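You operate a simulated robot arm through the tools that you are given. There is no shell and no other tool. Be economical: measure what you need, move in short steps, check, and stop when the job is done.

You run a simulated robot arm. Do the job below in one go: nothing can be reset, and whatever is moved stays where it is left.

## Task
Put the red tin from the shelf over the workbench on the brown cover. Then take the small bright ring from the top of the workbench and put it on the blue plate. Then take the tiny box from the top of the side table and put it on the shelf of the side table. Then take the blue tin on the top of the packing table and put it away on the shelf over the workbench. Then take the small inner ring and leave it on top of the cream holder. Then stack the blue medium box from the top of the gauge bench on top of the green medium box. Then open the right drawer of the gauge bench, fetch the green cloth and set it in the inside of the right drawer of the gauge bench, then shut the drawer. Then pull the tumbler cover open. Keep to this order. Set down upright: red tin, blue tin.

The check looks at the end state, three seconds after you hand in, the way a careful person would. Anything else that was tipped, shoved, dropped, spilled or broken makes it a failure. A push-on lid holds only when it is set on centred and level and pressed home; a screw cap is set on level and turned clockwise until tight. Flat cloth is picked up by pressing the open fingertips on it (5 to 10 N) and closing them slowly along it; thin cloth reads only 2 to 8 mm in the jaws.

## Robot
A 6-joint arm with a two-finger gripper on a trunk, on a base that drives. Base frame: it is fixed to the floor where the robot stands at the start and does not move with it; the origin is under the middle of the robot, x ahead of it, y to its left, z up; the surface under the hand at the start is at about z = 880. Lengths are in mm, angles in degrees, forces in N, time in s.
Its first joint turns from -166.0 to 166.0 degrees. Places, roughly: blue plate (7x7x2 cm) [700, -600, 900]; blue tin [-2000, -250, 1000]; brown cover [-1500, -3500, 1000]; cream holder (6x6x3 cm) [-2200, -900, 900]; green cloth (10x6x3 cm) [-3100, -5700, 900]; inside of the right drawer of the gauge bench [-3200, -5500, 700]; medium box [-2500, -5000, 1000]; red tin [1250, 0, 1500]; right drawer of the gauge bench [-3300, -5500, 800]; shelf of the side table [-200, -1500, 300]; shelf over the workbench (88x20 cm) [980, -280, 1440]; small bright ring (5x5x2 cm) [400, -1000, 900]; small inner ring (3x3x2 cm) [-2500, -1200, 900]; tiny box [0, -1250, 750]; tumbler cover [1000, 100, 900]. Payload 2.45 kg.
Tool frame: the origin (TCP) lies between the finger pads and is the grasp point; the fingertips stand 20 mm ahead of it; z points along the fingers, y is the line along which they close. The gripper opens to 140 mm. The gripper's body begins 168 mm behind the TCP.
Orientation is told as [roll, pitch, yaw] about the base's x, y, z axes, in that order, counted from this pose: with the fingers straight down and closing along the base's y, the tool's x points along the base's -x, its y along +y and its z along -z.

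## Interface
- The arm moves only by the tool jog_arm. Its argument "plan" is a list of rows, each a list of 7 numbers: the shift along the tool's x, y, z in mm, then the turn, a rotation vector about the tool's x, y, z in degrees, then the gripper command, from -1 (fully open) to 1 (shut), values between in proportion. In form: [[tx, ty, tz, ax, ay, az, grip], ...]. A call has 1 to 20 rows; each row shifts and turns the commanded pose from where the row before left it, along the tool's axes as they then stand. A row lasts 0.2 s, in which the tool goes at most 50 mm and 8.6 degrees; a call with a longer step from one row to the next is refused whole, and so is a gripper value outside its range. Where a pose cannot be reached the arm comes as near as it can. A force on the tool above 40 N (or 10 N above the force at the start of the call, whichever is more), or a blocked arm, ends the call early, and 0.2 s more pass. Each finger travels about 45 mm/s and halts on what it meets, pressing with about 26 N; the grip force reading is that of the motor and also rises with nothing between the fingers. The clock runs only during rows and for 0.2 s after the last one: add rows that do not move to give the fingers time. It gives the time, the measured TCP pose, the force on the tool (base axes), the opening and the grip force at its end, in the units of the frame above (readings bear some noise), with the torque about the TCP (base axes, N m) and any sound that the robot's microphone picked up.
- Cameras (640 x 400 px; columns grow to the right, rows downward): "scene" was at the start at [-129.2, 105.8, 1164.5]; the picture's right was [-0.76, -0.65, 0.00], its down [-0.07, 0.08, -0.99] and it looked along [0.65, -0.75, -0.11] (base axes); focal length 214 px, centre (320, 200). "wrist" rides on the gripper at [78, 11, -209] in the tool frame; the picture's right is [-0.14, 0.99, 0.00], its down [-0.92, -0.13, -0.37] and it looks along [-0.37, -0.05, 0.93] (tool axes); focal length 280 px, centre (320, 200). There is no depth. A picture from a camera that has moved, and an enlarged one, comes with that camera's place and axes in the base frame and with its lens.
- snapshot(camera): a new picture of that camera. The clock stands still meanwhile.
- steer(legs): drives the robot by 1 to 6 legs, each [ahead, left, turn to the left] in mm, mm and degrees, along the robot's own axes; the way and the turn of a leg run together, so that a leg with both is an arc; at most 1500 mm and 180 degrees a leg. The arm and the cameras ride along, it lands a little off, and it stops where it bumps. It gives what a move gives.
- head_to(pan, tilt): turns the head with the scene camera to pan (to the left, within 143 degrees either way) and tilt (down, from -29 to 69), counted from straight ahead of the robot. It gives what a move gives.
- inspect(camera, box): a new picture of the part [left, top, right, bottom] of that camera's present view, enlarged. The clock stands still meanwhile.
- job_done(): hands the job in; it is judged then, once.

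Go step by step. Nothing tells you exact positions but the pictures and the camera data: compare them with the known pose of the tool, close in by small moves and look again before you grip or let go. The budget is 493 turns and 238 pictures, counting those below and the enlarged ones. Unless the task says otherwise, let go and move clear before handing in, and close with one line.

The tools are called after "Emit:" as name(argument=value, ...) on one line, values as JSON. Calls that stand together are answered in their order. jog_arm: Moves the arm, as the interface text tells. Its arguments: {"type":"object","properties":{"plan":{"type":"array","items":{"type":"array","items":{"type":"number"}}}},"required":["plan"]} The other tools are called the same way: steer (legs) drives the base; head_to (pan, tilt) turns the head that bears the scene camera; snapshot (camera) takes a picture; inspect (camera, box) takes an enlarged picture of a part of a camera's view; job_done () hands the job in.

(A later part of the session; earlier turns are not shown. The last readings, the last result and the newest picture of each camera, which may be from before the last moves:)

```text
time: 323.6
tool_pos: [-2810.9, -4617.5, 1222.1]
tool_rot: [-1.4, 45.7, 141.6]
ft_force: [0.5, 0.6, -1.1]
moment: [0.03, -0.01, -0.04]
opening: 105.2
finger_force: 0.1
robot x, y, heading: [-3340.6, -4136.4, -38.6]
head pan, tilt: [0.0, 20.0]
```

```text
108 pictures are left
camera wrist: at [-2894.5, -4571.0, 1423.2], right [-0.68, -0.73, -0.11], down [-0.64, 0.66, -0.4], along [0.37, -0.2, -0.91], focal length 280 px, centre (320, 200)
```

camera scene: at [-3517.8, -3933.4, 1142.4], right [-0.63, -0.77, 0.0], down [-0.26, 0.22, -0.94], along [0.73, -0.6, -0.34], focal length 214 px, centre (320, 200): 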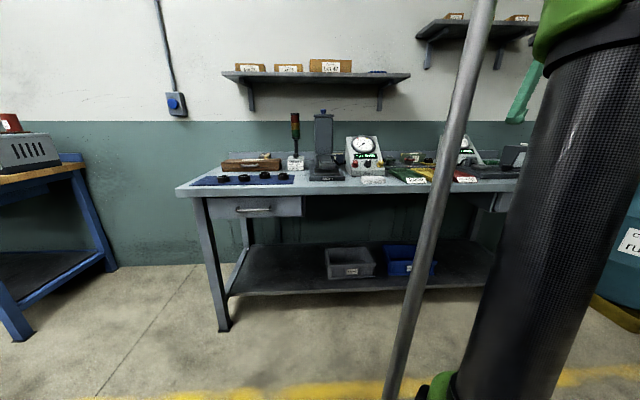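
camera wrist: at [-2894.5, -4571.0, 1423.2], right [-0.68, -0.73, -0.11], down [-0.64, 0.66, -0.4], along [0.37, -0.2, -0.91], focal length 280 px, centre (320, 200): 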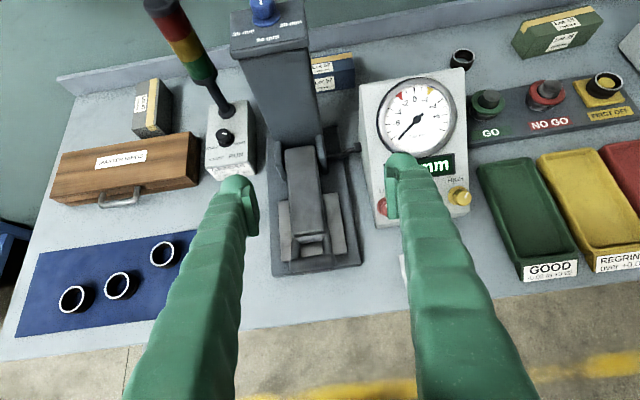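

Emit:
inspect(camera="wrist", box=[480, 0, 640, 100])

Emit:
inspect(camera="wrist", box=[220, 0, 380, 100])

```text
4.00 times, centred on (560, 50) of wrist
camera zoom: at [-2894.5, -4571.0, 1423.2], right [-0.68, -0.73, -0.11], down [-0.64, 0.66, -0.4], along [0.37, -0.2, -0.91], focal length 1122 px, centre (-640, 800)
```

zoom: 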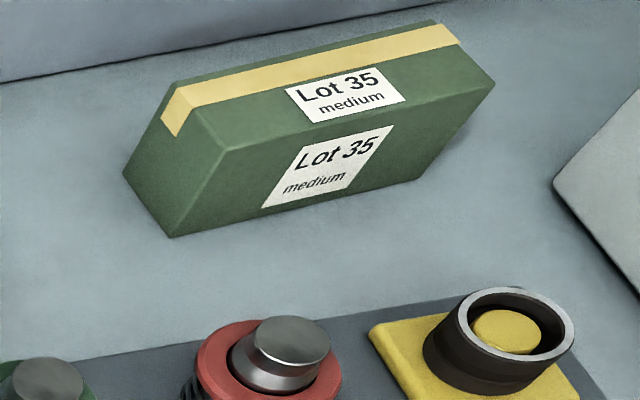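

```text
4.00 times, centred on (300, 50) of wrist
camera zoom: at [-2894.5, -4571.0, 1423.2], right [-0.68, -0.73, -0.11], down [-0.64, 0.66, -0.4], along [0.37, -0.2, -0.91], focal length 1122 px, centre (400, 800)
```

zoom: 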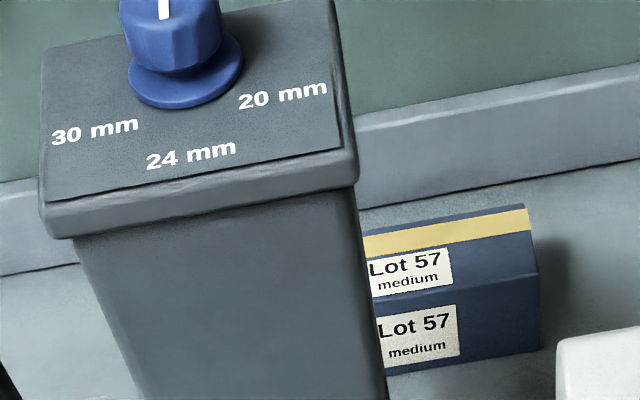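

Emit:
jog_arm(plan=[[-20, 0, -20, 0, -8.5, 0, -0.3], [-20, 0, -20, 0, -8.5, 0, -0.3], [-20, 0, -10, 0, -8.5, 0, -0.3], [-20, 0, 0, 0, -8.5, 0, -0.3], [-20, 0, 0, 0, -8.5, 0, -0.3], [0, 0, 0, 0, -3.2, -5, -0.3], [0, 0, 0, 0, 0, -8.5, -0.3], [0, 0, 0, 0, 0, -8.5, -0.3], [0, 0, 0, 0, 0, -8.5, -0.3], [0, 0, 0, 0, 0, -8.5, -0.3], [0, 0, 0, 0, 0, -8.5, -0.3], [0, 0, 0, 0, 0, -8.5, -0.3], [0, 0, 0, 0, 0, -8.5, -0.3], [0, 0, 0, 0, 0, -8.5, -0.3], [0, 0, 0, 0, 0, -8.5, -0.3], [0, 0, 0, 0, 0, -8.5, -0.3]])

Emit:
snapshot(camera="wrist")

```text
time: 327.0
tool_pos: [-2905.1, -4546.3, 1213.7]
tool_rot: [-0.2, 0.9, -127.1]
ft_force: [0.2, 0.9, -0.2]
moment: [0.0, -0.01, -0.04]
opening: 90.8
finger_force: 0.0
robot x, y, heading: [-3340.4, -4137.7, -38.9]
head pan, tilt: [0.0, 20.0]
```

```text
105 pictures are left
camera wrist: at [-2849.0, -4493.0, 1423.3], right [0.71, -0.71, 0.0], down [-0.66, -0.66, 0.36], along [-0.25, -0.25, -0.93], focal length 280 px, centre (320, 200)
```

wrist: 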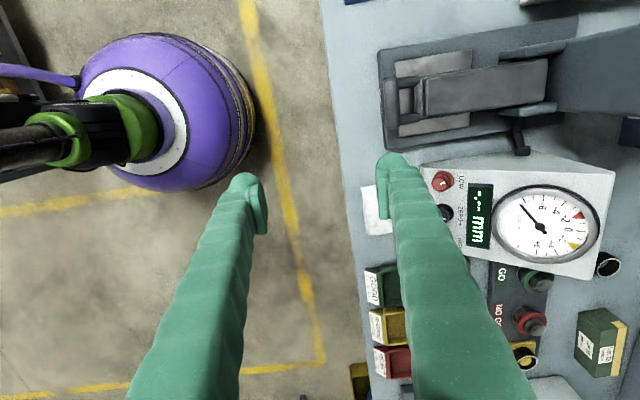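

Emit:
steer(legs=[[0, -120, 0], [255, 0, 0]])

Emit:
snapshot(camera="wrist")

```text
time: 329.6
tool_pos: [-2780.7, -4799.6, 1214.1]
tool_rot: [-0.1, 0.9, -127.5]
ft_force: [-0.2, -0.2, 0.2]
moment: [-0.02, 0.0, -0.01]
opening: 91.1
finger_force: 0.1
robot x, y, heading: [-3219.4, -4389.3, -39.1]
head pan, tilt: [0.0, 20.0]
```

```text
104 pictures are left
camera wrist: at [-2724.6, -4747.1, 1423.3], right [0.7, -0.71, 0.0], down [-0.66, -0.66, 0.36], along [-0.25, -0.25, -0.93], focal length 280 px, centre (320, 200)
```

wrist: 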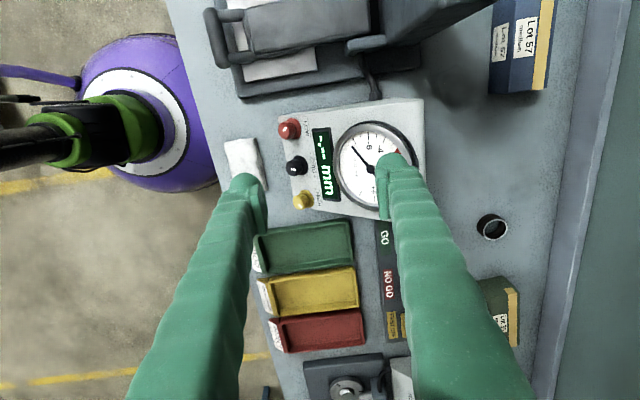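

Emit:
head_to(pan=0, tilt=0)

Emit:
snapshot(camera="scene")

```text
time: 330.5
tool_pos: [-2780.0, -4799.6, 1213.2]
tool_rot: [0.0, 0.8, -127.4]
ft_force: [-0.1, 0.6, 0.2]
moment: [0.04, -0.01, -0.03]
opening: 91.1
finger_force: 0.1
robot x, y, heading: [-3218.9, -4388.4, -39.1]
head pan, tilt: [0.0, 0.0]
```

```text
103 pictures are left
camera scene: at [-3184.7, -4191.6, 1174.6], right [-0.63, -0.78, 0.0], down [0.0, 0.0, -1.0], along [0.78, -0.63, 0.0], focal length 214 px, centre (320, 200)
```

scene: 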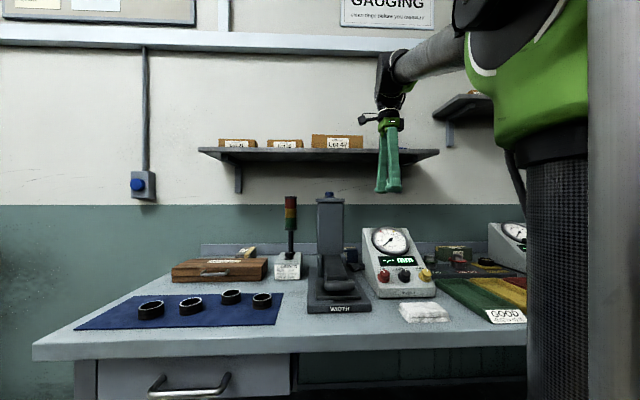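

Emit:
jog_arm(plan=[[0, 0, 0, 0, 8.5, 0, -0.3], [0, 0, 0, 0, 8.5, 0, -0.3], [0, 0, 0, 0, 8.5, 0, -0.3], [0, 0, 0, 0, 8.5, 0, -0.3], [0, 0, 0, 0, 8.5, 0, -0.3], [0, 0, 0, 0, 1.5, 0, -0.3], [0, 0, 0, 0, 0, 0, -0.3]])

Emit:
snapshot(camera="wrist")

Emit:
snapshot(camera="scene")

```text
time: 332.1
tool_pos: [-2780.2, -4799.8, 1213.3]
tool_rot: [-0.1, 44.9, -127.4]
ft_force: [0.2, -0.3, 0.4]
moment: [0.0, 0.01, 0.01]
opening: 91.0
finger_force: 0.1
robot x, y, heading: [-3217.5, -4390.7, -39.0]
head pan, tilt: [0.0, 0.0]
```

```text
102 pictures are left
camera wrist: at [-2826.3, -4880.1, 1416.1], right [0.73, -0.68, -0.1], down [-0.66, -0.65, -0.39], along [0.2, 0.35, -0.92], focal length 280 px, centre (320, 200)
```

wrist: 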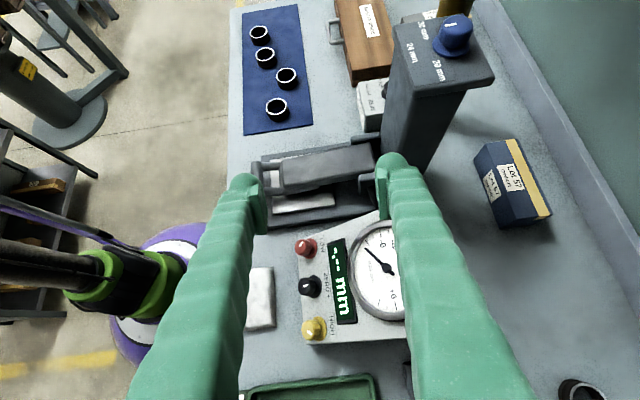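

```text
101 pictures are left
camera scene: at [-3184.8, -4191.6, 1174.7], right [-0.63, -0.78, 0.0], down [0.0, 0.0, -1.0], along [0.78, -0.63, 0.0], focal length 214 px, centre (320, 200)
```

scene: 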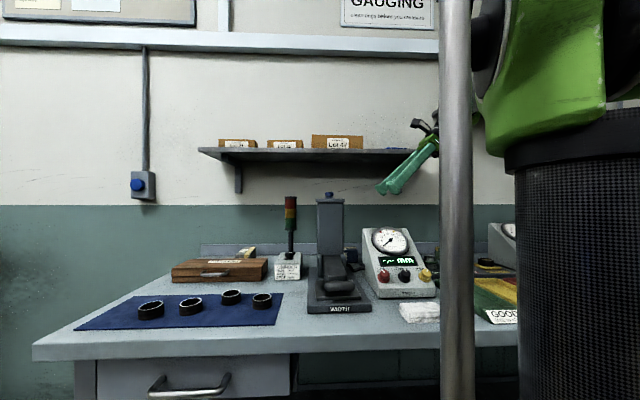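

Emit:
inspect(camera="wrist", box=[440, 120, 600, 240])

```text
3.33 times, centred on (520, 180) of wrist
camera zoom: at [-2826.3, -4880.1, 1416.1], right [0.73, -0.68, -0.1], down [-0.66, -0.65, -0.39], along [0.2, 0.35, -0.92], focal length 935 px, centre (-347, 267)
```

zoom: 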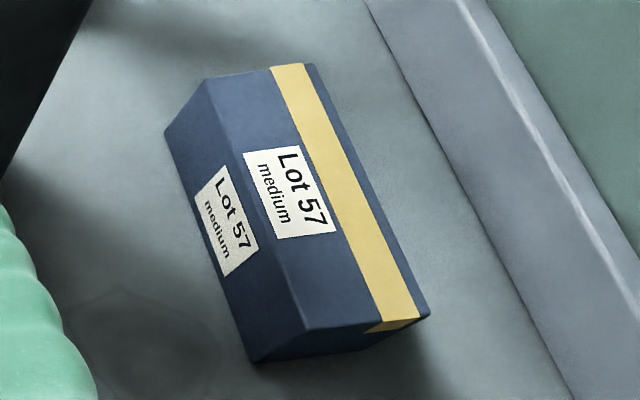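

Emit:
jog_arm(plan=[[0, 41, 0, 0, 0, 0, -0.3], [0, 41, 0, 0, 0, 0, -0.3], [0, 41, 0, 0, 0, 0, -0.3], [0, 41, 0, 0, 0, 0, -0.3], [0, 41, 0, 0, 0, 0, -0.3], [0, 0, 0, 0, 0, 0, -0.3]])

Emit:
snapshot(camera="wrist")

```text
time: 333.5
tool_pos: [-2615.1, -4924.5, 1213.4]
tool_rot: [-0.1, 44.8, -127.5]
ft_force: [-0.4, -0.2, 0.3]
moment: [-0.01, 0.01, 0.0]
opening: 90.9
finger_force: 0.0
robot x, y, heading: [-3217.3, -4393.9, -38.9]
head pan, tilt: [0.0, 0.0]
```

```text
99 pictures are left
camera wrist: at [-2662.2, -5004.5, 1416.0], right [0.73, -0.68, -0.1], down [-0.66, -0.65, -0.39], along [0.2, 0.35, -0.92], focal length 280 px, centre (320, 200)
```

wrist: 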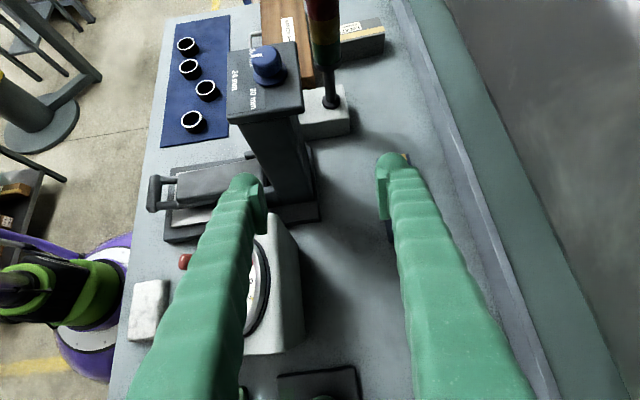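

Emit:
jog_arm(plan=[[-28, 3, 28, 0, 0, 0, -0.3], [-28, 3, 28, 0, 0, 0, -0.3], [-28, 3, 28, 0, 0, 0, -0.3], [-28, 3, 28, 0, 0, 0, -0.3], [-28, 3, 28, 0, 0, 0, -0.3], [0, 0, 0, 0, 0, 0, -0.3]])

Emit:
snapshot(camera="wrist")

```text
time: 334.9
tool_pos: [-2606.3, -4934.4, 1015.0]
tool_rot: [-0.1, 44.9, -127.4]
ft_force: [0.5, 0.1, -0.1]
moment: [-0.01, 0.01, -0.02]
opening: 91.1
finger_force: 0.0
robot x, y, heading: [-3218.9, -4389.3, -38.4]
head pan, tilt: [0.0, 0.0]
```

```text
98 pictures are left
camera wrist: at [-2652.4, -5013.7, 1217.9], right [0.73, -0.68, -0.1], down [-0.66, -0.65, -0.39], along [0.2, 0.35, -0.92], focal length 280 px, centre (320, 200)
```

wrist: 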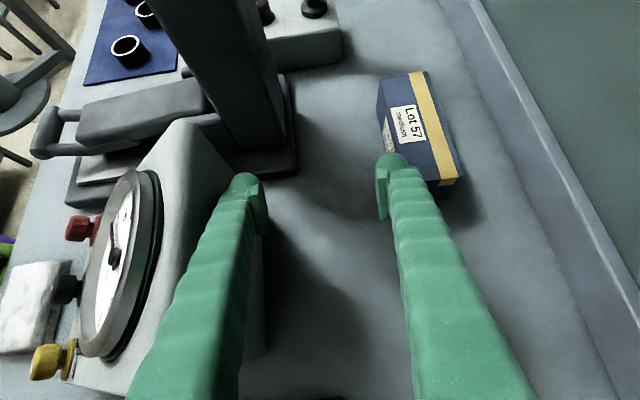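

Emit:
jog_arm(plan=[[0, 36, 0, 0, 0, 0, -0.3], [0, 36, 0, 0, 0, 0, -0.3], [0, 35, 0, 0, 0, 0, -0.3], [0, 0, 0, 0, 0, 0, -0.3]])

Emit:
snapshot(camera="wrist")

Emit:
snapshot(camera="scene")

```text
time: 335.9
tool_pos: [-2520.4, -4998.5, 1014.6]
tool_rot: [-0.1, 44.9, -127.5]
ft_force: [0.6, -0.2, 0.2]
moment: [-0.04, 0.01, -0.01]
opening: 90.9
finger_force: 0.1
robot x, y, heading: [-3217.9, -4392.2, -39.2]
head pan, tilt: [0.0, 0.0]
```

```text
97 pictures are left
camera wrist: at [-2566.6, -5079.0, 1218.0], right [0.73, -0.68, -0.1], down [-0.66, -0.65, -0.39], along [0.2, 0.35, -0.92], focal length 280 px, centre (320, 200)
```

wrist: 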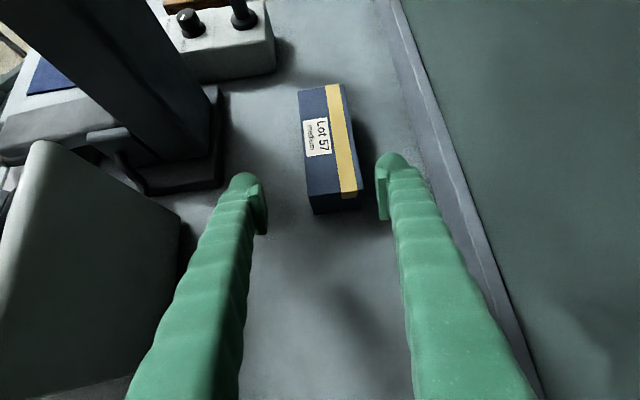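

```text
96 pictures are left
camera scene: at [-3184.7, -4191.7, 1174.7], right [-0.63, -0.78, 0.0], down [0.0, 0.0, -1.0], along [0.78, -0.63, 0.0], focal length 214 px, centre (320, 200)
```

scene: 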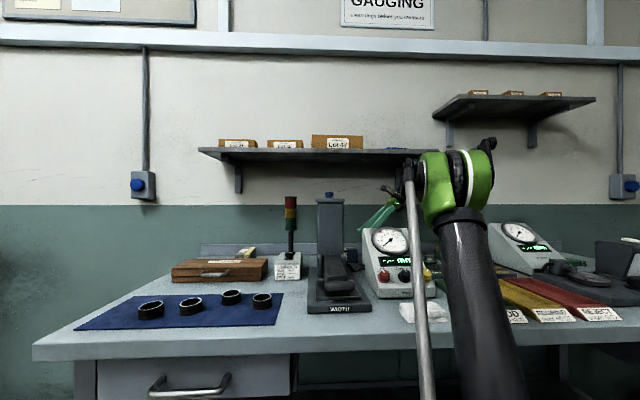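

Emit:
jog_arm(plan=[[0, 14, 0, 0, 0, 0, -0.3], [1, 0, 28, 0, 0, 0, -0.3], [1, 0, 28, 0, 0, 0, -0.3], [0, 0, 0, 0, 0, 0, -0.3]])

Emit:
snapshot(camera="wrist")

```text
time: 336.9
tool_pos: [-2484.0, -4975.2, 976.7]
tool_rot: [-0.1, 44.8, -127.5]
ft_force: [0.0, 0.1, 0.5]
moment: [0.0, 0.02, 0.03]
opening: 91.0
finger_force: 0.0
robot x, y, heading: [-3218.7, -4392.3, -38.7]
head pan, tilt: [0.0, 0.0]
```

```text
95 pictures are left
camera wrist: at [-2530.5, -5055.1, 1178.9], right [0.73, -0.68, -0.1], down [-0.66, -0.65, -0.39], along [0.2, 0.35, -0.92], focal length 280 px, centre (320, 200)
```

wrist: 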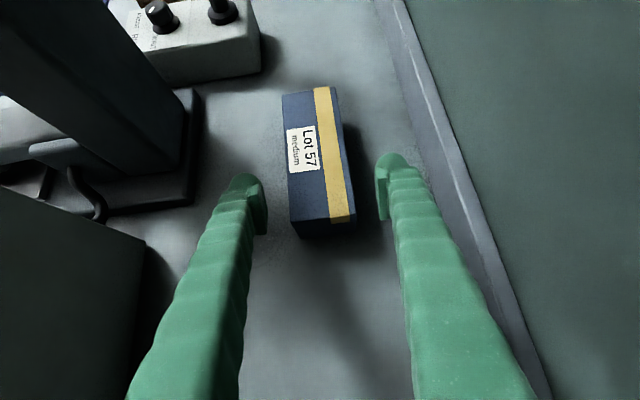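

Emit:
jog_arm(plan=[[1, 0, 28, 0, 0, 0, -0.3], [1, 0, 26, 0, 0, 0, -0.3], [0, 0, 0, 0, 0, 0, -0.3]])

Emit:
snapshot(camera="wrist")

```text
time: 337.7
tool_pos: [-2460.4, -4944.0, 940.2]
tool_rot: [-0.1, 44.8, -127.5]
ft_force: [-0.6, -0.4, 0.1]
moment: [0.03, 0.0, 0.0]
opening: 91.0
finger_force: 0.0
robot x, y, heading: [-3218.0, -4388.6, -38.9]
head pan, tilt: [0.0, 0.0]
```

```text
94 pictures are left
camera wrist: at [-2506.5, -5024.1, 1142.4], right [0.73, -0.68, -0.1], down [-0.66, -0.65, -0.39], along [0.2, 0.35, -0.92], focal length 280 px, centre (320, 200)
```

wrist: 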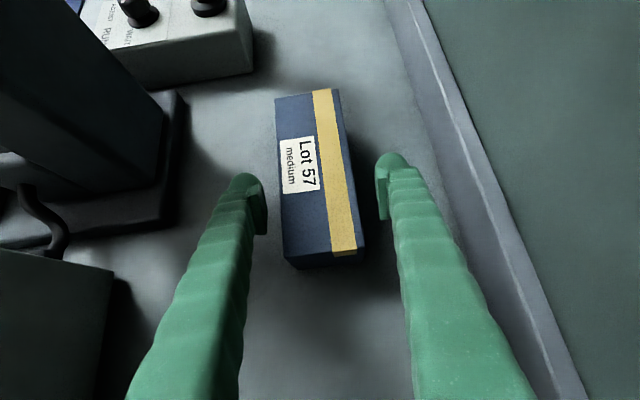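

Emit:
jog_arm(plan=[[-5, 0, 5, 0, 0, 0, -0.3], [-3, 0, 3, 0, 0, 0, -0.3], [0, 0, 0, 0, 0, 0, -0.1], [0, 0, 0, 0, 0, 0, 0.1], [0, 0, 0, 0, 0, 0, 0.3], [0, 0, 0, 0, 0, 0, 0.5], [0, 0, 0, 0, 0, 0, 0.6]])

Emit:
snapshot(camera="wrist")

```text
time: 339.3
tool_pos: [-2459.2, -4942.6, 928.6]
tool_rot: [-0.1, 44.9, -127.3]
ft_force: [-0.3, 0.4, 0.0]
moment: [-0.05, -0.06, 0.04]
opening: 65.1
finger_force: 26.2
robot x, y, heading: [-3220.3, -4391.1, -39.2]
head pan, tilt: [0.0, 0.0]
```

```text
93 pictures are left
camera wrist: at [-2506.3, -5023.5, 1131.3], right [0.73, -0.68, -0.1], down [-0.66, -0.65, -0.39], along [0.2, 0.35, -0.92], focal length 280 px, centre (320, 200)
```

wrist: 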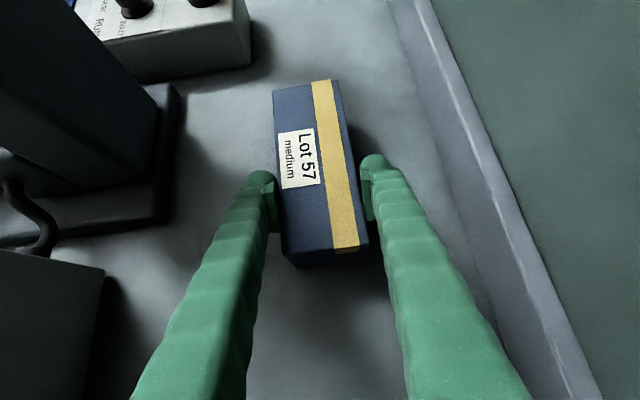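

Emit:
jog_arm(plan=[[7, 0, -7, 0, 0, 0, 0.9], [14, 0, -14, 0, 0, 0, 0.9], [14, 0, -14, 0, 0, 0, 0.9], [0, 0, 0, 0, 0, 0, 0.9]])

Emit:
snapshot(camera="wrist")

Emit:
inspect(camera="scene", box=[300, 180, 460, 300])

```text
time: 340.3
tool_pos: [-2461.4, -4943.3, 977.7]
tool_rot: [-0.1, 44.7, -127.4]
ft_force: [-0.5, 0.4, -5.5]
moment: [-0.14, 0.09, 0.02]
opening: 65.2
finger_force: 26.5
robot x, y, heading: [-3221.0, -4390.5, -38.7]
head pan, tilt: [0.0, 0.0]
```

```text
92 pictures are left
camera wrist: at [-2506.8, -5023.9, 1180.8], right [0.73, -0.68, -0.1], down [-0.66, -0.65, -0.39], along [0.2, 0.35, -0.92], focal length 280 px, centre (320, 200)
```

wrist: 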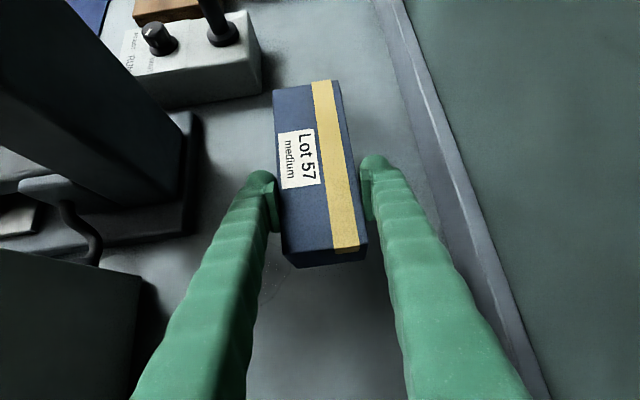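

```text
3.33 times, centred on (380, 240) of scene
camera zoom: at [-3184.5, -4191.9, 1174.7], right [-0.63, -0.78, 0.0], down [0.0, 0.0, -1.0], along [0.78, -0.63, 0.0], focal length 715 px, centre (120, 67)
```

zoom: 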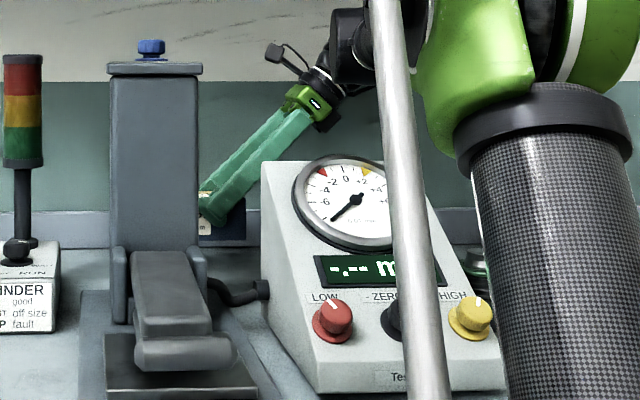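

Emit:
jog_arm(plan=[[15, 0, -15, 0, 0, 0, 0.9], [15, 0, -15, 0, 0, 0, 0.9], [0, 0, 0, 0, 0, 0, 0.9]])

Emit:
steer(legs=[[0, -420, 0]])

Emit:
snapshot(camera="wrist")

Emit:
snapshot(camera="scene")

```text
time: 341.1
tool_pos: [-2460.4, -4944.2, 1021.1]
tool_rot: [-0.1, 44.7, -127.5]
ft_force: [0.7, 0.5, -6.1]
moment: [-0.14, 0.13, 0.02]
opening: 65.2
finger_force: 26.5
robot x, y, heading: [-3217.0, -4389.1, -38.9]
head pan, tilt: [0.0, 0.0]
```

```text
time: 343.6
tool_pos: [-2726.6, -5272.3, 1020.6]
tool_rot: [-0.1, 44.8, -127.6]
ft_force: [-0.2, -0.1, -6.1]
moment: [-0.15, 0.09, 0.03]
opening: 65.1
finger_force: 26.0
robot x, y, heading: [-3478.5, -4716.9, -39.2]
head pan, tilt: [0.0, 0.0]
```

```text
90 pictures are left
camera wrist: at [-2772.6, -5351.8, 1223.2], right [0.72, -0.68, -0.1], down [-0.66, -0.64, -0.39], along [0.2, 0.35, -0.92], focal length 280 px, centre (320, 200)
```

wrist: 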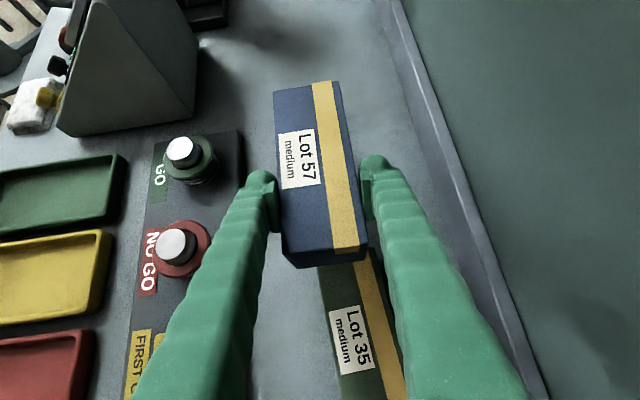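

```text
89 pictures are left
camera scene: at [-3446.9, -4516.8, 1174.7], right [-0.63, -0.78, 0.0], down [0.0, 0.0, -1.0], along [0.78, -0.63, 0.0], focal length 214 px, centre (320, 200)
```

scene: 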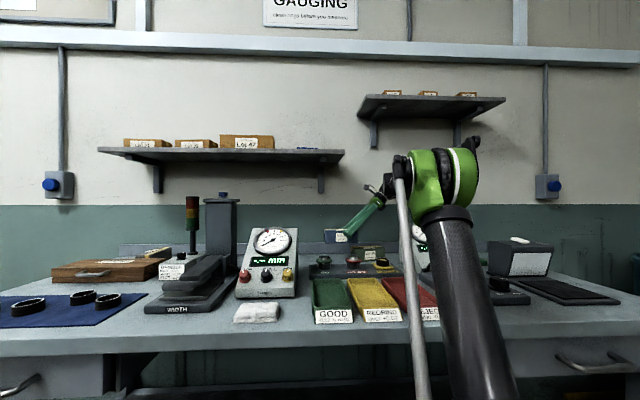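

Emit:
steer(legs=[[0, -127, 0]])

Emit:
jog_arm(plan=[[0, 15, 0, 1.8, 0, -1.8, 0.9], [0, 14, 0, 1.7, 0, -1.7, 0.9], [0, 0, 0, 0, 0, 0, 0.9]])

Emit:
snapshot(camera="wrist")

Emit:
inspect(camera="scene", box=[280, 180, 440, 300])

```text
time: 344.9
tool_pos: [-2808.8, -5372.0, 1020.3]
tool_rot: [-0.1, 44.8, -127.7]
ft_force: [0.0, -0.8, -5.5]
moment: [-0.16, 0.11, -0.03]
opening: 65.0
finger_force: 25.3
robot x, y, heading: [-3561.9, -4815.9, -39.0]
head pan, tilt: [0.0, 0.0]
```

```text
time: 345.7
tool_pos: [-2783.1, -5388.6, 1019.3]
tool_rot: [-0.2, 44.8, -122.8]
ft_force: [-0.9, 0.3, -5.0]
moment: [-0.16, 0.07, -0.03]
opening: 64.9
finger_force: 26.3
robot x, y, heading: [-3561.6, -4813.7, -39.2]
head pan, tilt: [0.0, 0.0]
```

```text
88 pictures are left
camera wrist: at [-2823.1, -5472.0, 1222.8], right [0.78, -0.62, -0.1], down [-0.6, -0.7, -0.39], along [0.17, 0.36, -0.92], focal length 280 px, centre (320, 200)
```

wrist: 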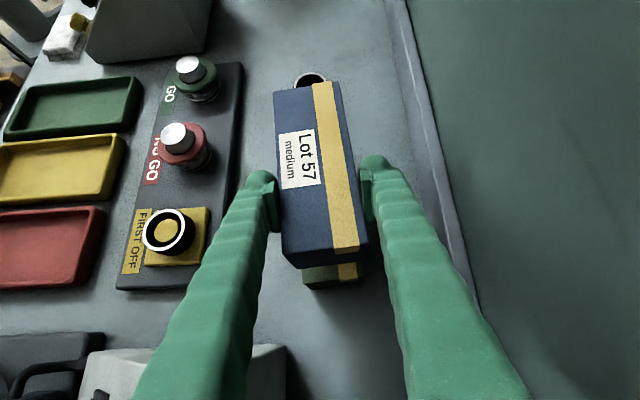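

```text
3.33 times, centred on (360, 240) of scene
camera zoom: at [-3528.1, -4616.5, 1174.7], right [-0.63, -0.78, 0.0], down [0.0, 0.0, -1.0], along [0.78, -0.63, 0.0], focal length 715 px, centre (187, 67)
```

zoom: 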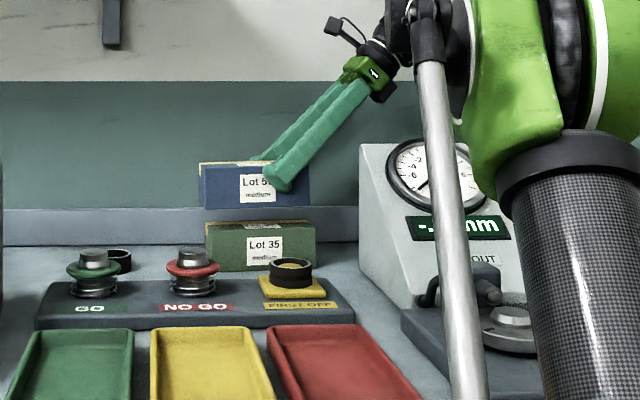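

Emit:
jog_arm(plan=[[-3.5, 0, -3.5, 0, 0, 0, 0.9], [-7, 0, 7, 0, 0, 0, 0.9], [-7, 0, 7, 0, 0, 0, 0.9], [-2, 0, 2, 0, 0, 0, 0.9], [0, 0, 0, 0, 0, 0, 0.9]])

Emit:
inspect(camera="scene", box=[280, 180, 440, 300])

Emit:
snapshot(camera="wrist")

```text
time: 346.9
tool_pos: [-2787.3, -5393.2, 998.7]
tool_rot: [0.0, 44.8, -122.8]
ft_force: [-0.6, -0.3, -4.5]
moment: [-0.19, 0.1, -0.03]
opening: 65.2
finger_force: 25.7
robot x, y, heading: [-3562.4, -4814.5, -39.2]
head pan, tilt: [0.0, 0.0]
```

```text
3.33 times, centred on (360, 240) of scene
camera zoom: at [-3528.1, -4616.5, 1174.7], right [-0.63, -0.78, 0.0], down [0.0, 0.0, -1.0], along [0.78, -0.63, 0.0], focal length 715 px, centre (187, 67)
```

zoom: 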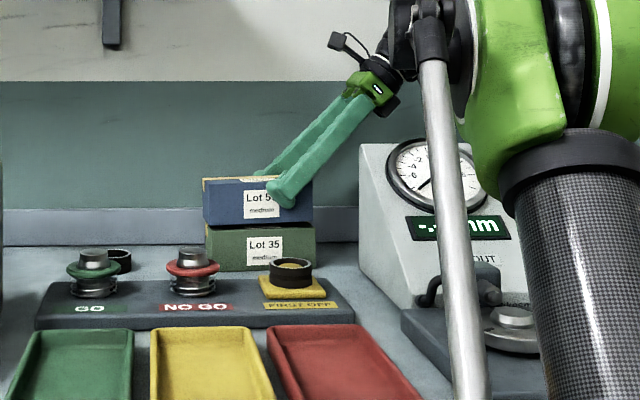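

```text
85 pictures are left
camera wrist: at [-2825.9, -5476.5, 1200.1], right [0.78, -0.62, -0.1], down [-0.6, -0.7, -0.39], along [0.17, 0.36, -0.92], focal length 280 px, centre (320, 200)
```

wrist: 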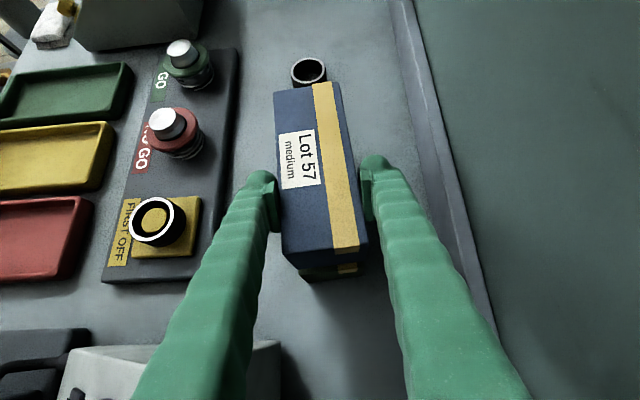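

Emit:
jog_arm(plan=[[-2.1, 0, 0.7, 0, 0, 0, 0.9], [-1.4, 0, 1.4, 0, 0, 0, 0.9], [-1.4, 0, 1.4, 0, 0, 0, 0.9], [0, 0, 0, 0, 0, 0, 0.9]])

Emit:
jog_arm(plan=[[-1.4, 0, 1.4, 0, 0, 0, 0.9], [-1.4, 0, 1.4, 0, 0, 0, 0.9], [0, 0, 0, 0, 0, 0, 0.9]])

```text
time: 347.9
tool_pos: [-2787.6, -5393.0, 992.0]
tool_rot: [-0.1, 44.7, -122.7]
ft_force: [-0.7, 0.6, -6.2]
moment: [-0.15, 0.07, 0.0]
opening: 65.1
finger_force: 25.9
robot x, y, heading: [-3557.5, -4815.8, -39.1]
head pan, tilt: [0.0, 0.0]
```

```text
time: 348.7
tool_pos: [-2789.2, -5394.8, 988.9]
tool_rot: [-0.1, 44.8, -122.8]
ft_force: [-0.7, -6.3, 13.0]
moment: [-0.19, 0.13, 0.04]
opening: 65.5
finger_force: 26.3
robot x, y, heading: [-3560.5, -4817.8, -39.4]
head pan, tilt: [0.0, 0.0]
```

Emit:
inspect(camera="scene", box=[310, 200, 390, 260])

```text
6.67 times, centred on (350, 230) of scene
camera zoom: at [-3528.7, -4616.4, 1174.7], right [-0.63, -0.78, 0.0], down [0.0, 0.0, -1.0], along [0.78, -0.63, 0.0], focal length 1430 px, centre (120, 0)
```

zoom: 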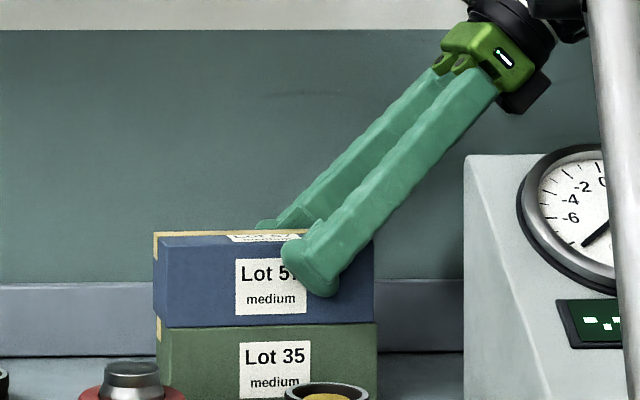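

Emit:
jog_arm(plan=[[0.4, 0, -0.4, 0, 0, 0, 0.9], [0, 0, 0, 0, 0, 0, 0.05], [0, 0, 0, 0, 0, 0, 0], [0, 0, 0, 0, 0, 0, -0.2], [0, 0, 0, 0, 0, 0, -0.25], [0, 0, -30, 0, 0, 0, -0.25], [0, 0, -40, 0, 0, 0, -0.25], [0, 0, -40, 0, 0, 0, -0.25]])

Emit:
snapshot(camera="wrist")

Emit:
inspect(camera="scene", box=[280, 180, 440, 300])

```text
time: 350.5
tool_pos: [-2828.0, -5459.1, 1066.5]
tool_rot: [-0.1, 44.8, -122.7]
ft_force: [0.4, 0.1, -0.6]
moment: [-0.06, 0.03, 0.0]
opening: 87.5
finger_force: 0.0
robot x, y, heading: [-3559.6, -4816.2, -39.0]
head pan, tilt: [0.0, 0.0]
```

```text
83 pictures are left
camera wrist: at [-2867.5, -5542.6, 1270.0], right [0.78, -0.62, -0.1], down [-0.6, -0.7, -0.39], along [0.17, 0.36, -0.92], focal length 280 px, centre (320, 200)
```

wrist: 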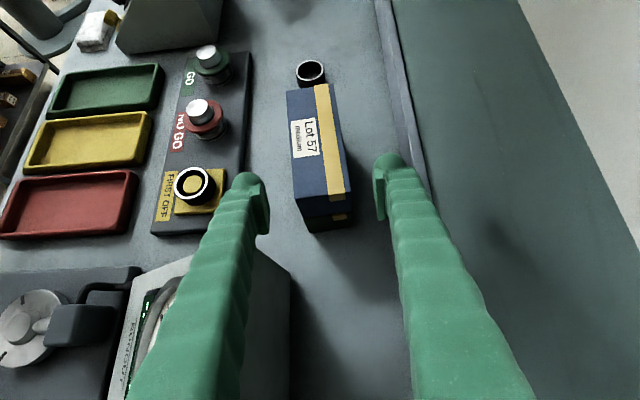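

```text
3.33 times, centred on (360, 240) of scene
camera zoom: at [-3528.3, -4616.2, 1174.7], right [-0.63, -0.78, 0.0], down [0.0, 0.0, -1.0], along [0.78, -0.63, 0.0], focal length 715 px, centre (187, 67)
```

zoom: 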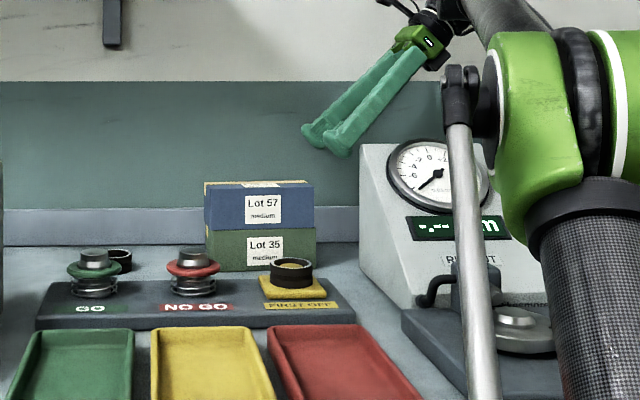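

Emit:
jog_arm(plan=[[28, 0, -28, 0, 0, 0, -0.25], [28, 0, -28, 0, 0, 0, -0.25], [20, 0, -20, 0, 0, 0, -0.25], [0, -45, 0, 0, 0, 0, -0.25], [0, -45, 0, 0, 0, 0, -0.25], [0, -45, 0, 0, 0, 0, -0.25], [0, -45, 0, 0, 0, 0, -0.25], [0, -45, 0, 0, 0, 0, -0.25], [0, -45, 0, 0, 0, 0, -0.25]])

Emit:
steer(legs=[[-300, -300, 0]])

Emit:
head_to(pan=-10, tilt=25)

Emit:
snapshot(camera="scene")

Emit:
snapshot(camera="wrist")

```text
time: 352.5
tool_pos: [-3066.2, -5299.3, 1150.0]
tool_rot: [-0.1, 44.7, -122.8]
ft_force: [0.5, -0.4, -0.4]
moment: [0.09, 0.01, 0.08]
opening: 87.4
finger_force: 0.1
out of reach, approached as far as the arm can: row 2, 3
robot x, y, heading: [-3562.7, -4813.8, -39.1]
head pan, tilt: [0.0, 0.0]
```

```text
time: 355.1
tool_pos: [-3489.3, -5343.8, 1150.3]
tool_rot: [-0.1, 44.8, -122.7]
ft_force: [-0.2, -0.4, 1.1]
moment: [-0.02, 0.01, -0.01]
opening: 87.5
finger_force: 0.1
robot x, y, heading: [-3982.3, -4863.6, -39.0]
head pan, tilt: [0.0, 0.0]
```

```text
time: 356.0
tool_pos: [-3489.3, -5343.2, 1151.0]
tool_rot: [-0.1, 44.8, -122.7]
ft_force: [0.4, 0.4, 0.0]
moment: [0.01, -0.03, 0.02]
opening: 87.8
finger_force: 0.0
robot x, y, heading: [-3984.9, -4857.5, -39.0]
head pan, tilt: [-10.0, 25.0]
```

```text
81 pictures are left
camera scene: at [-3960.7, -4673.9, 1134.4], right [-0.76, -0.65, 0.0], down [-0.28, 0.32, -0.91], along [0.59, -0.69, -0.42], focal length 214 px, centre (320, 200)
```

scene: 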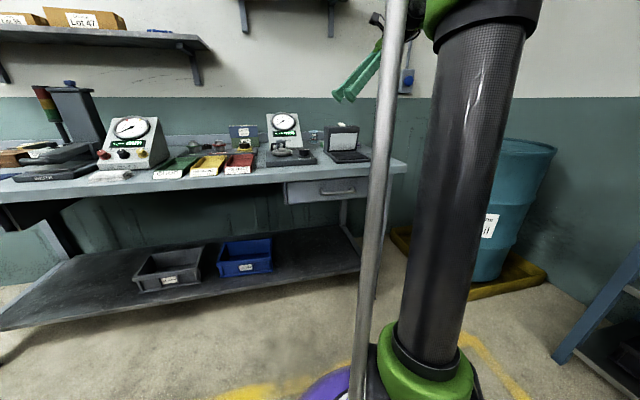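

```text
80 pictures are left
camera wrist: at [-3528.2, -5427.1, 1354.0], right [0.78, -0.62, -0.1], down [-0.6, -0.7, -0.39], along [0.17, 0.36, -0.92], focal length 280 px, centre (320, 200)
```

wrist: 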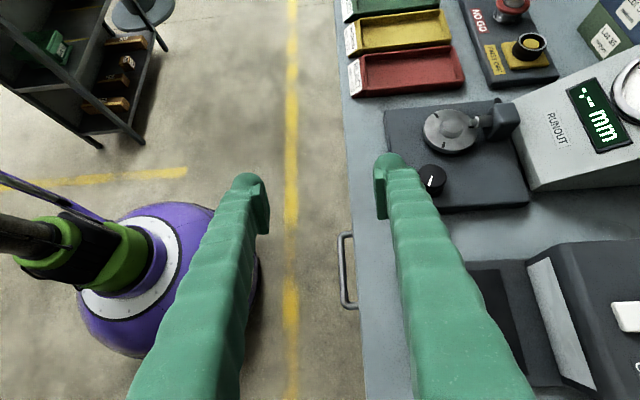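

Emit:
inspect(camera="scene", box=[220, 100, 420, 225])

```text
3.20 times, centred on (320, 162) of scene
camera zoom: at [-3960.7, -4673.9, 1134.4], right [-0.76, -0.65, 0.0], down [-0.28, 0.32, -0.91], along [0.59, -0.69, -0.42], focal length 686 px, centre (320, 320)
```

zoom: 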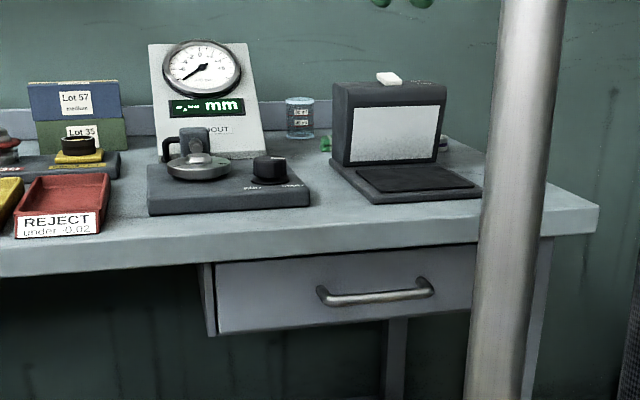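

Emit:
jog_arm(plan=[[0, 0, 0, 0, -8.5, 0, -0.25], [0, 0, 0, 0, -8.5, 0, -0.25], [0, 0, 0, 0, -8.5, 0, -0.25], [0, 0, 0, 0, -8.5, 0, -0.25], [0, 0, 0, 0, -8.5, 0, -0.25], [0, 0, 0, 0, -2.3, 4.5, -0.25], [0, 0, 30, 0, 0, 0, -0.25], [0, 0, 45, 0, 0, 0, -0.25], [0, 0, 45, 0, 0, 0, -0.25], [0, 0, 0, 0, 0, 0, -0.25]])

Emit:
snapshot(camera="wrist")

Emit:
head_to(pan=-15, tilt=25)

Emit:
snapshot(camera="scene")

```text
time: 358.2
tool_pos: [-3492.6, -5344.1, 1031.2]
tool_rot: [-0.2, 0.0, -127.1]
ft_force: [0.1, -0.3, 0.6]
moment: [0.01, 0.01, 0.01]
opening: 87.3
finger_force: 0.1
robot x, y, heading: [-3983.3, -4863.0, -39.3]
head pan, tilt: [-10.0, 25.0]
```

```text
78 pictures are left
camera wrist: at [-3434.2, -5288.2, 1239.6], right [0.71, -0.71, 0.0], down [-0.66, -0.66, 0.37], along [-0.26, -0.26, -0.93], focal length 280 px, centre (320, 200)
```

wrist: 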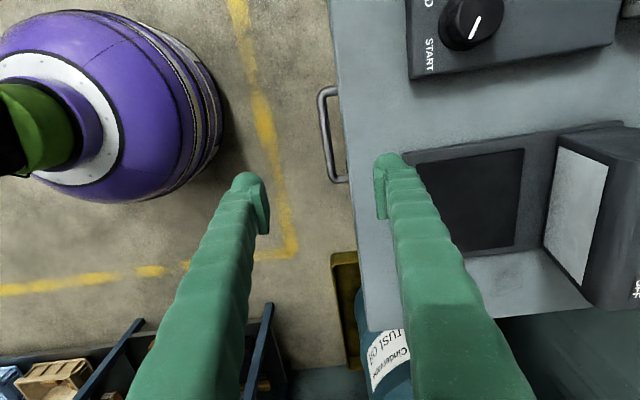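

```text
time: 358.9
tool_pos: [-3491.4, -5343.5, 1031.4]
tool_rot: [-0.2, 0.0, -127.2]
ft_force: [-0.1, 0.0, 0.4]
moment: [-0.03, -0.01, -0.03]
opening: 87.7
finger_force: 0.1
robot x, y, heading: [-3986.8, -4864.6, -38.9]
head pan, tilt: [-15.0, 25.0]
```

```text
77 pictures are left
camera scene: at [-3967.0, -4678.9, 1134.3], right [-0.81, -0.59, 0.0], down [-0.25, 0.34, -0.91], along [0.53, -0.73, -0.42], focal length 214 px, centre (320, 200)
```

scene: 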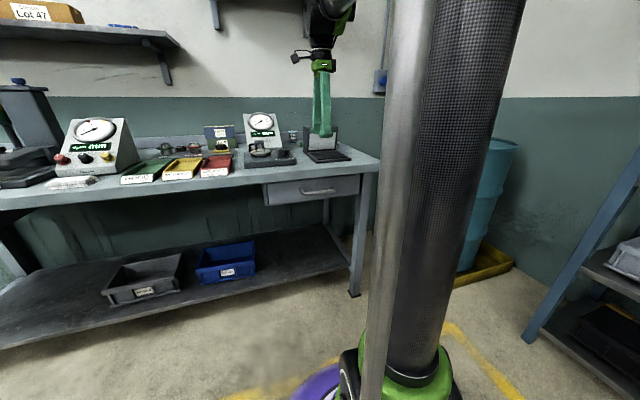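

Emit:
inspect(camera="scene", box=[240, 140, 400, 230])

```text
4.00 times, centred on (320, 185) of scene
camera zoom: at [-3967.0, -4678.9, 1134.3], right [-0.81, -0.59, 0.0], down [-0.25, 0.34, -0.91], along [0.53, -0.73, -0.42], focal length 858 px, centre (320, 260)
```

zoom: 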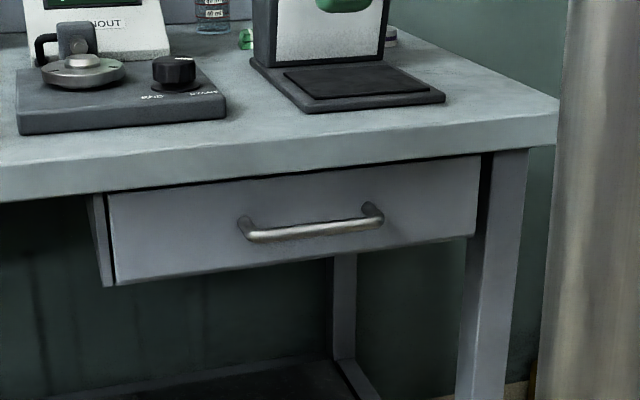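

Emit:
steer(legs=[[-200, 0, 0]])

Emit:
jog_arm(plan=[[0, 0, 0, -8.5, 0, 0, 0.4], [0, 0, 0, -8.5, 0, 0, 0.4], [0, 0, 0, -8.5, 0, 0, 0.4], [0, 0, 0, -8.5, 0, 0, 0.4], [0, 0, 0, -8.5, 0, 0, 0.4], [0, 0, 0, -8.5, 0, 0, 0.4], [0, 0, 0, -8.5, 0, 0, 0.4], [0, 0, 0, 0, 0, 0, 0.4]])

Emit:
snapshot(camera="wrist")

```text
time: 360.5
tool_pos: [-3645.2, -5218.3, 1031.7]
tool_rot: [-0.2, 0.0, -127.1]
ft_force: [-0.2, -0.3, 0.2]
moment: [-0.03, 0.01, 0.0]
opening: 87.5
finger_force: 0.0
robot x, y, heading: [-4139.8, -4736.7, -39.0]
head pan, tilt: [-15.0, 25.0]
```

```text
time: 362.3
tool_pos: [-3646.1, -5216.9, 1031.6]
tool_rot: [59.3, 0.0, -127.1]
ft_force: [-0.3, 0.4, -0.8]
moment: [-0.03, 0.01, 0.01]
opening: 42.3
finger_force: 0.2
robot x, y, heading: [-4140.1, -4737.2, -39.2]
head pan, tilt: [-15.0, 25.0]
```

```text
75 pictures are left
camera wrist: at [-3737.2, -5050.3, 1146.8], right [0.32, -0.41, 0.85], down [-0.86, -0.5, 0.08], along [0.4, -0.76, -0.52], focal length 280 px, centre (320, 200)
```

wrist: 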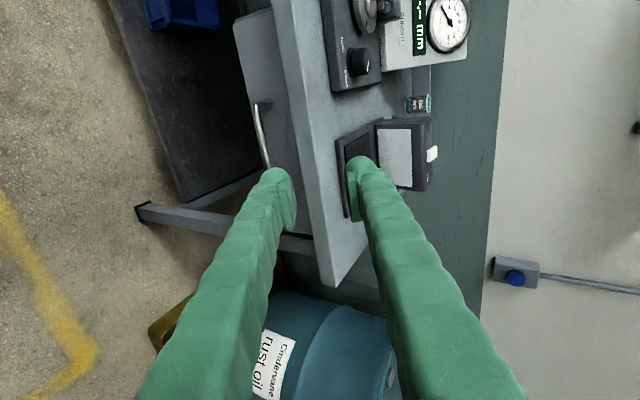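

Emit:
jog_arm(plan=[[2, -35, 10, 0, 0, 0, 0.4], [2, -35, 10, 0, 0, 0, 0.4], [2, -35, 10, 0, 0, 0, 0.4], [0, 0, 42, 0, 0, 0, 0.4], [0, 0, 42, 0, 0, 0, 0.4], [0, 0, 42, 0, 0, 0, 0.4], [0, 0, 42, 0, 0, 0, 0.4], [0, 0, 0, 0, 0, 0, 0.4]])

Emit:
snapshot(camera="wrist")

Emit:
inspect(camera="scene", box=[240, 120, 400, 220])

```text
time: 364.1
tool_pos: [-3549.8, -5283.4, 840.7]
tool_rot: [59.3, 0.1, -127.1]
ft_force: [0.2, 0.1, 0.0]
moment: [0.01, 0.02, -0.01]
opening: 41.8
finger_force: 0.0
robot x, y, heading: [-4142.9, -4732.8, -38.9]
head pan, tilt: [-15.0, 25.0]
```

```text
74 pictures are left
camera wrist: at [-3640.1, -5116.1, 955.5], right [0.32, -0.41, 0.85], down [-0.86, -0.5, 0.08], along [0.4, -0.76, -0.52], focal length 280 px, centre (320, 200)
```

wrist: 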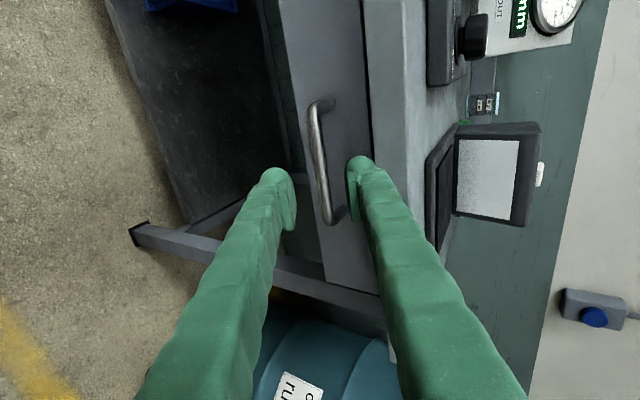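

```text
4.00 times, centred on (320, 170) of scene
camera zoom: at [-4121.7, -4553.1, 1134.3], right [-0.81, -0.59, 0.0], down [-0.25, 0.34, -0.91], along [0.53, -0.73, -0.42], focal length 858 px, centre (320, 320)
```

zoom: 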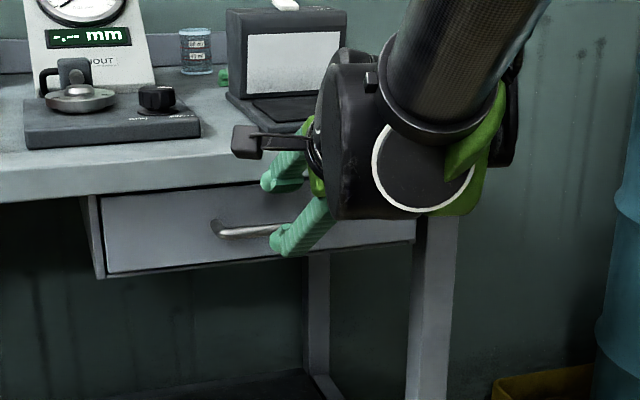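

Emit:
jog_arm(plan=[[0, 1, 35, 0, 0, 0, 0.4], [0, 1, 35, 0, 0, 0, 0.4], [0, 0, 25, 0, 0, 0, 0.4], [0, 0, 0, 0, 0, 0, 0.4]])

Emit:
snapshot(camera="wrist")

```text
time: 365.1
tool_pos: [-3482.7, -5335.1, 793.4]
tool_rot: [59.2, 0.0, -127.1]
ft_force: [0.2, -0.9, -0.3]
moment: [0.02, -0.01, 0.01]
opening: 41.8
finger_force: 0.0
robot x, y, heading: [-4139.3, -4733.8, -39.0]
head pan, tilt: [-15.0, 25.0]
```

```text
72 pictures are left
camera wrist: at [-3573.8, -5166.0, 909.0], right [0.32, -0.41, 0.85], down [-0.86, -0.5, 0.08], along [0.4, -0.76, -0.52], focal length 280 px, centre (320, 200)
```

wrist: 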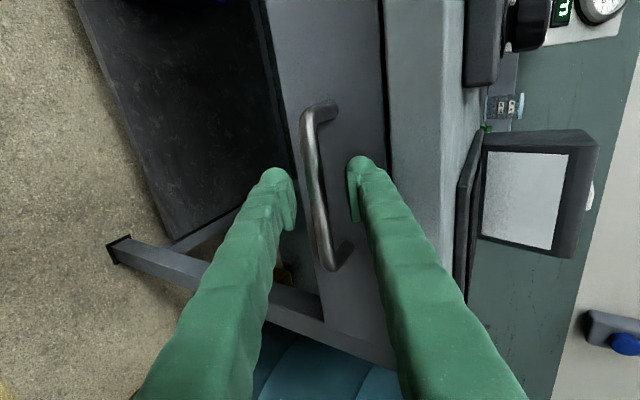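

Emit:
jog_arm(plan=[[0, 0, 7, 0, 0, 0, 0.4], [0, 0, 5, 0, 0, 0, 0.4], [0, 0, 0, 0, 0, 0, 0.6], [0, 0, 0, 0, 0, 0, 0.8], [0, 0, 0, 0, 0, 0, 1], [0, 0, 0, 0, 0, 0, 1]])

Emit:
inspect(camera="wrist", box=[240, 100, 400, 260])

```text
time: 366.7
tool_pos: [-3476.8, -5338.8, 785.6]
tool_rot: [59.1, 0.1, -127.2]
ft_force: [-1.9, 1.9, -10.5]
moment: [-0.15, 0.09, 0.14]
opening: 10.6
finger_force: 37.7
robot x, y, heading: [-4141.7, -4733.8, -39.2]
head pan, tilt: [-15.0, 25.0]
stopped in row 6: the force on the tool passed its limit at 41 N (the readings are from after the stop); the commanded pose is now the measured one
```

```text
2.50 times, centred on (320, 180) of wrist
camera zoom: at [-3566.7, -5171.5, 901.5], right [0.32, -0.42, 0.85], down [-0.86, -0.5, 0.08], along [0.4, -0.76, -0.52], focal length 701 px, centre (320, 250)
```

zoom: 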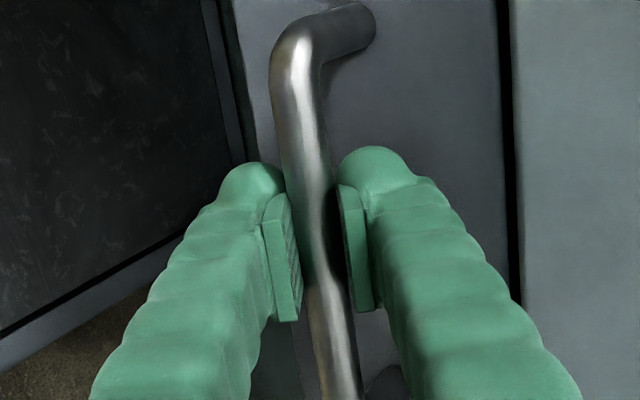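

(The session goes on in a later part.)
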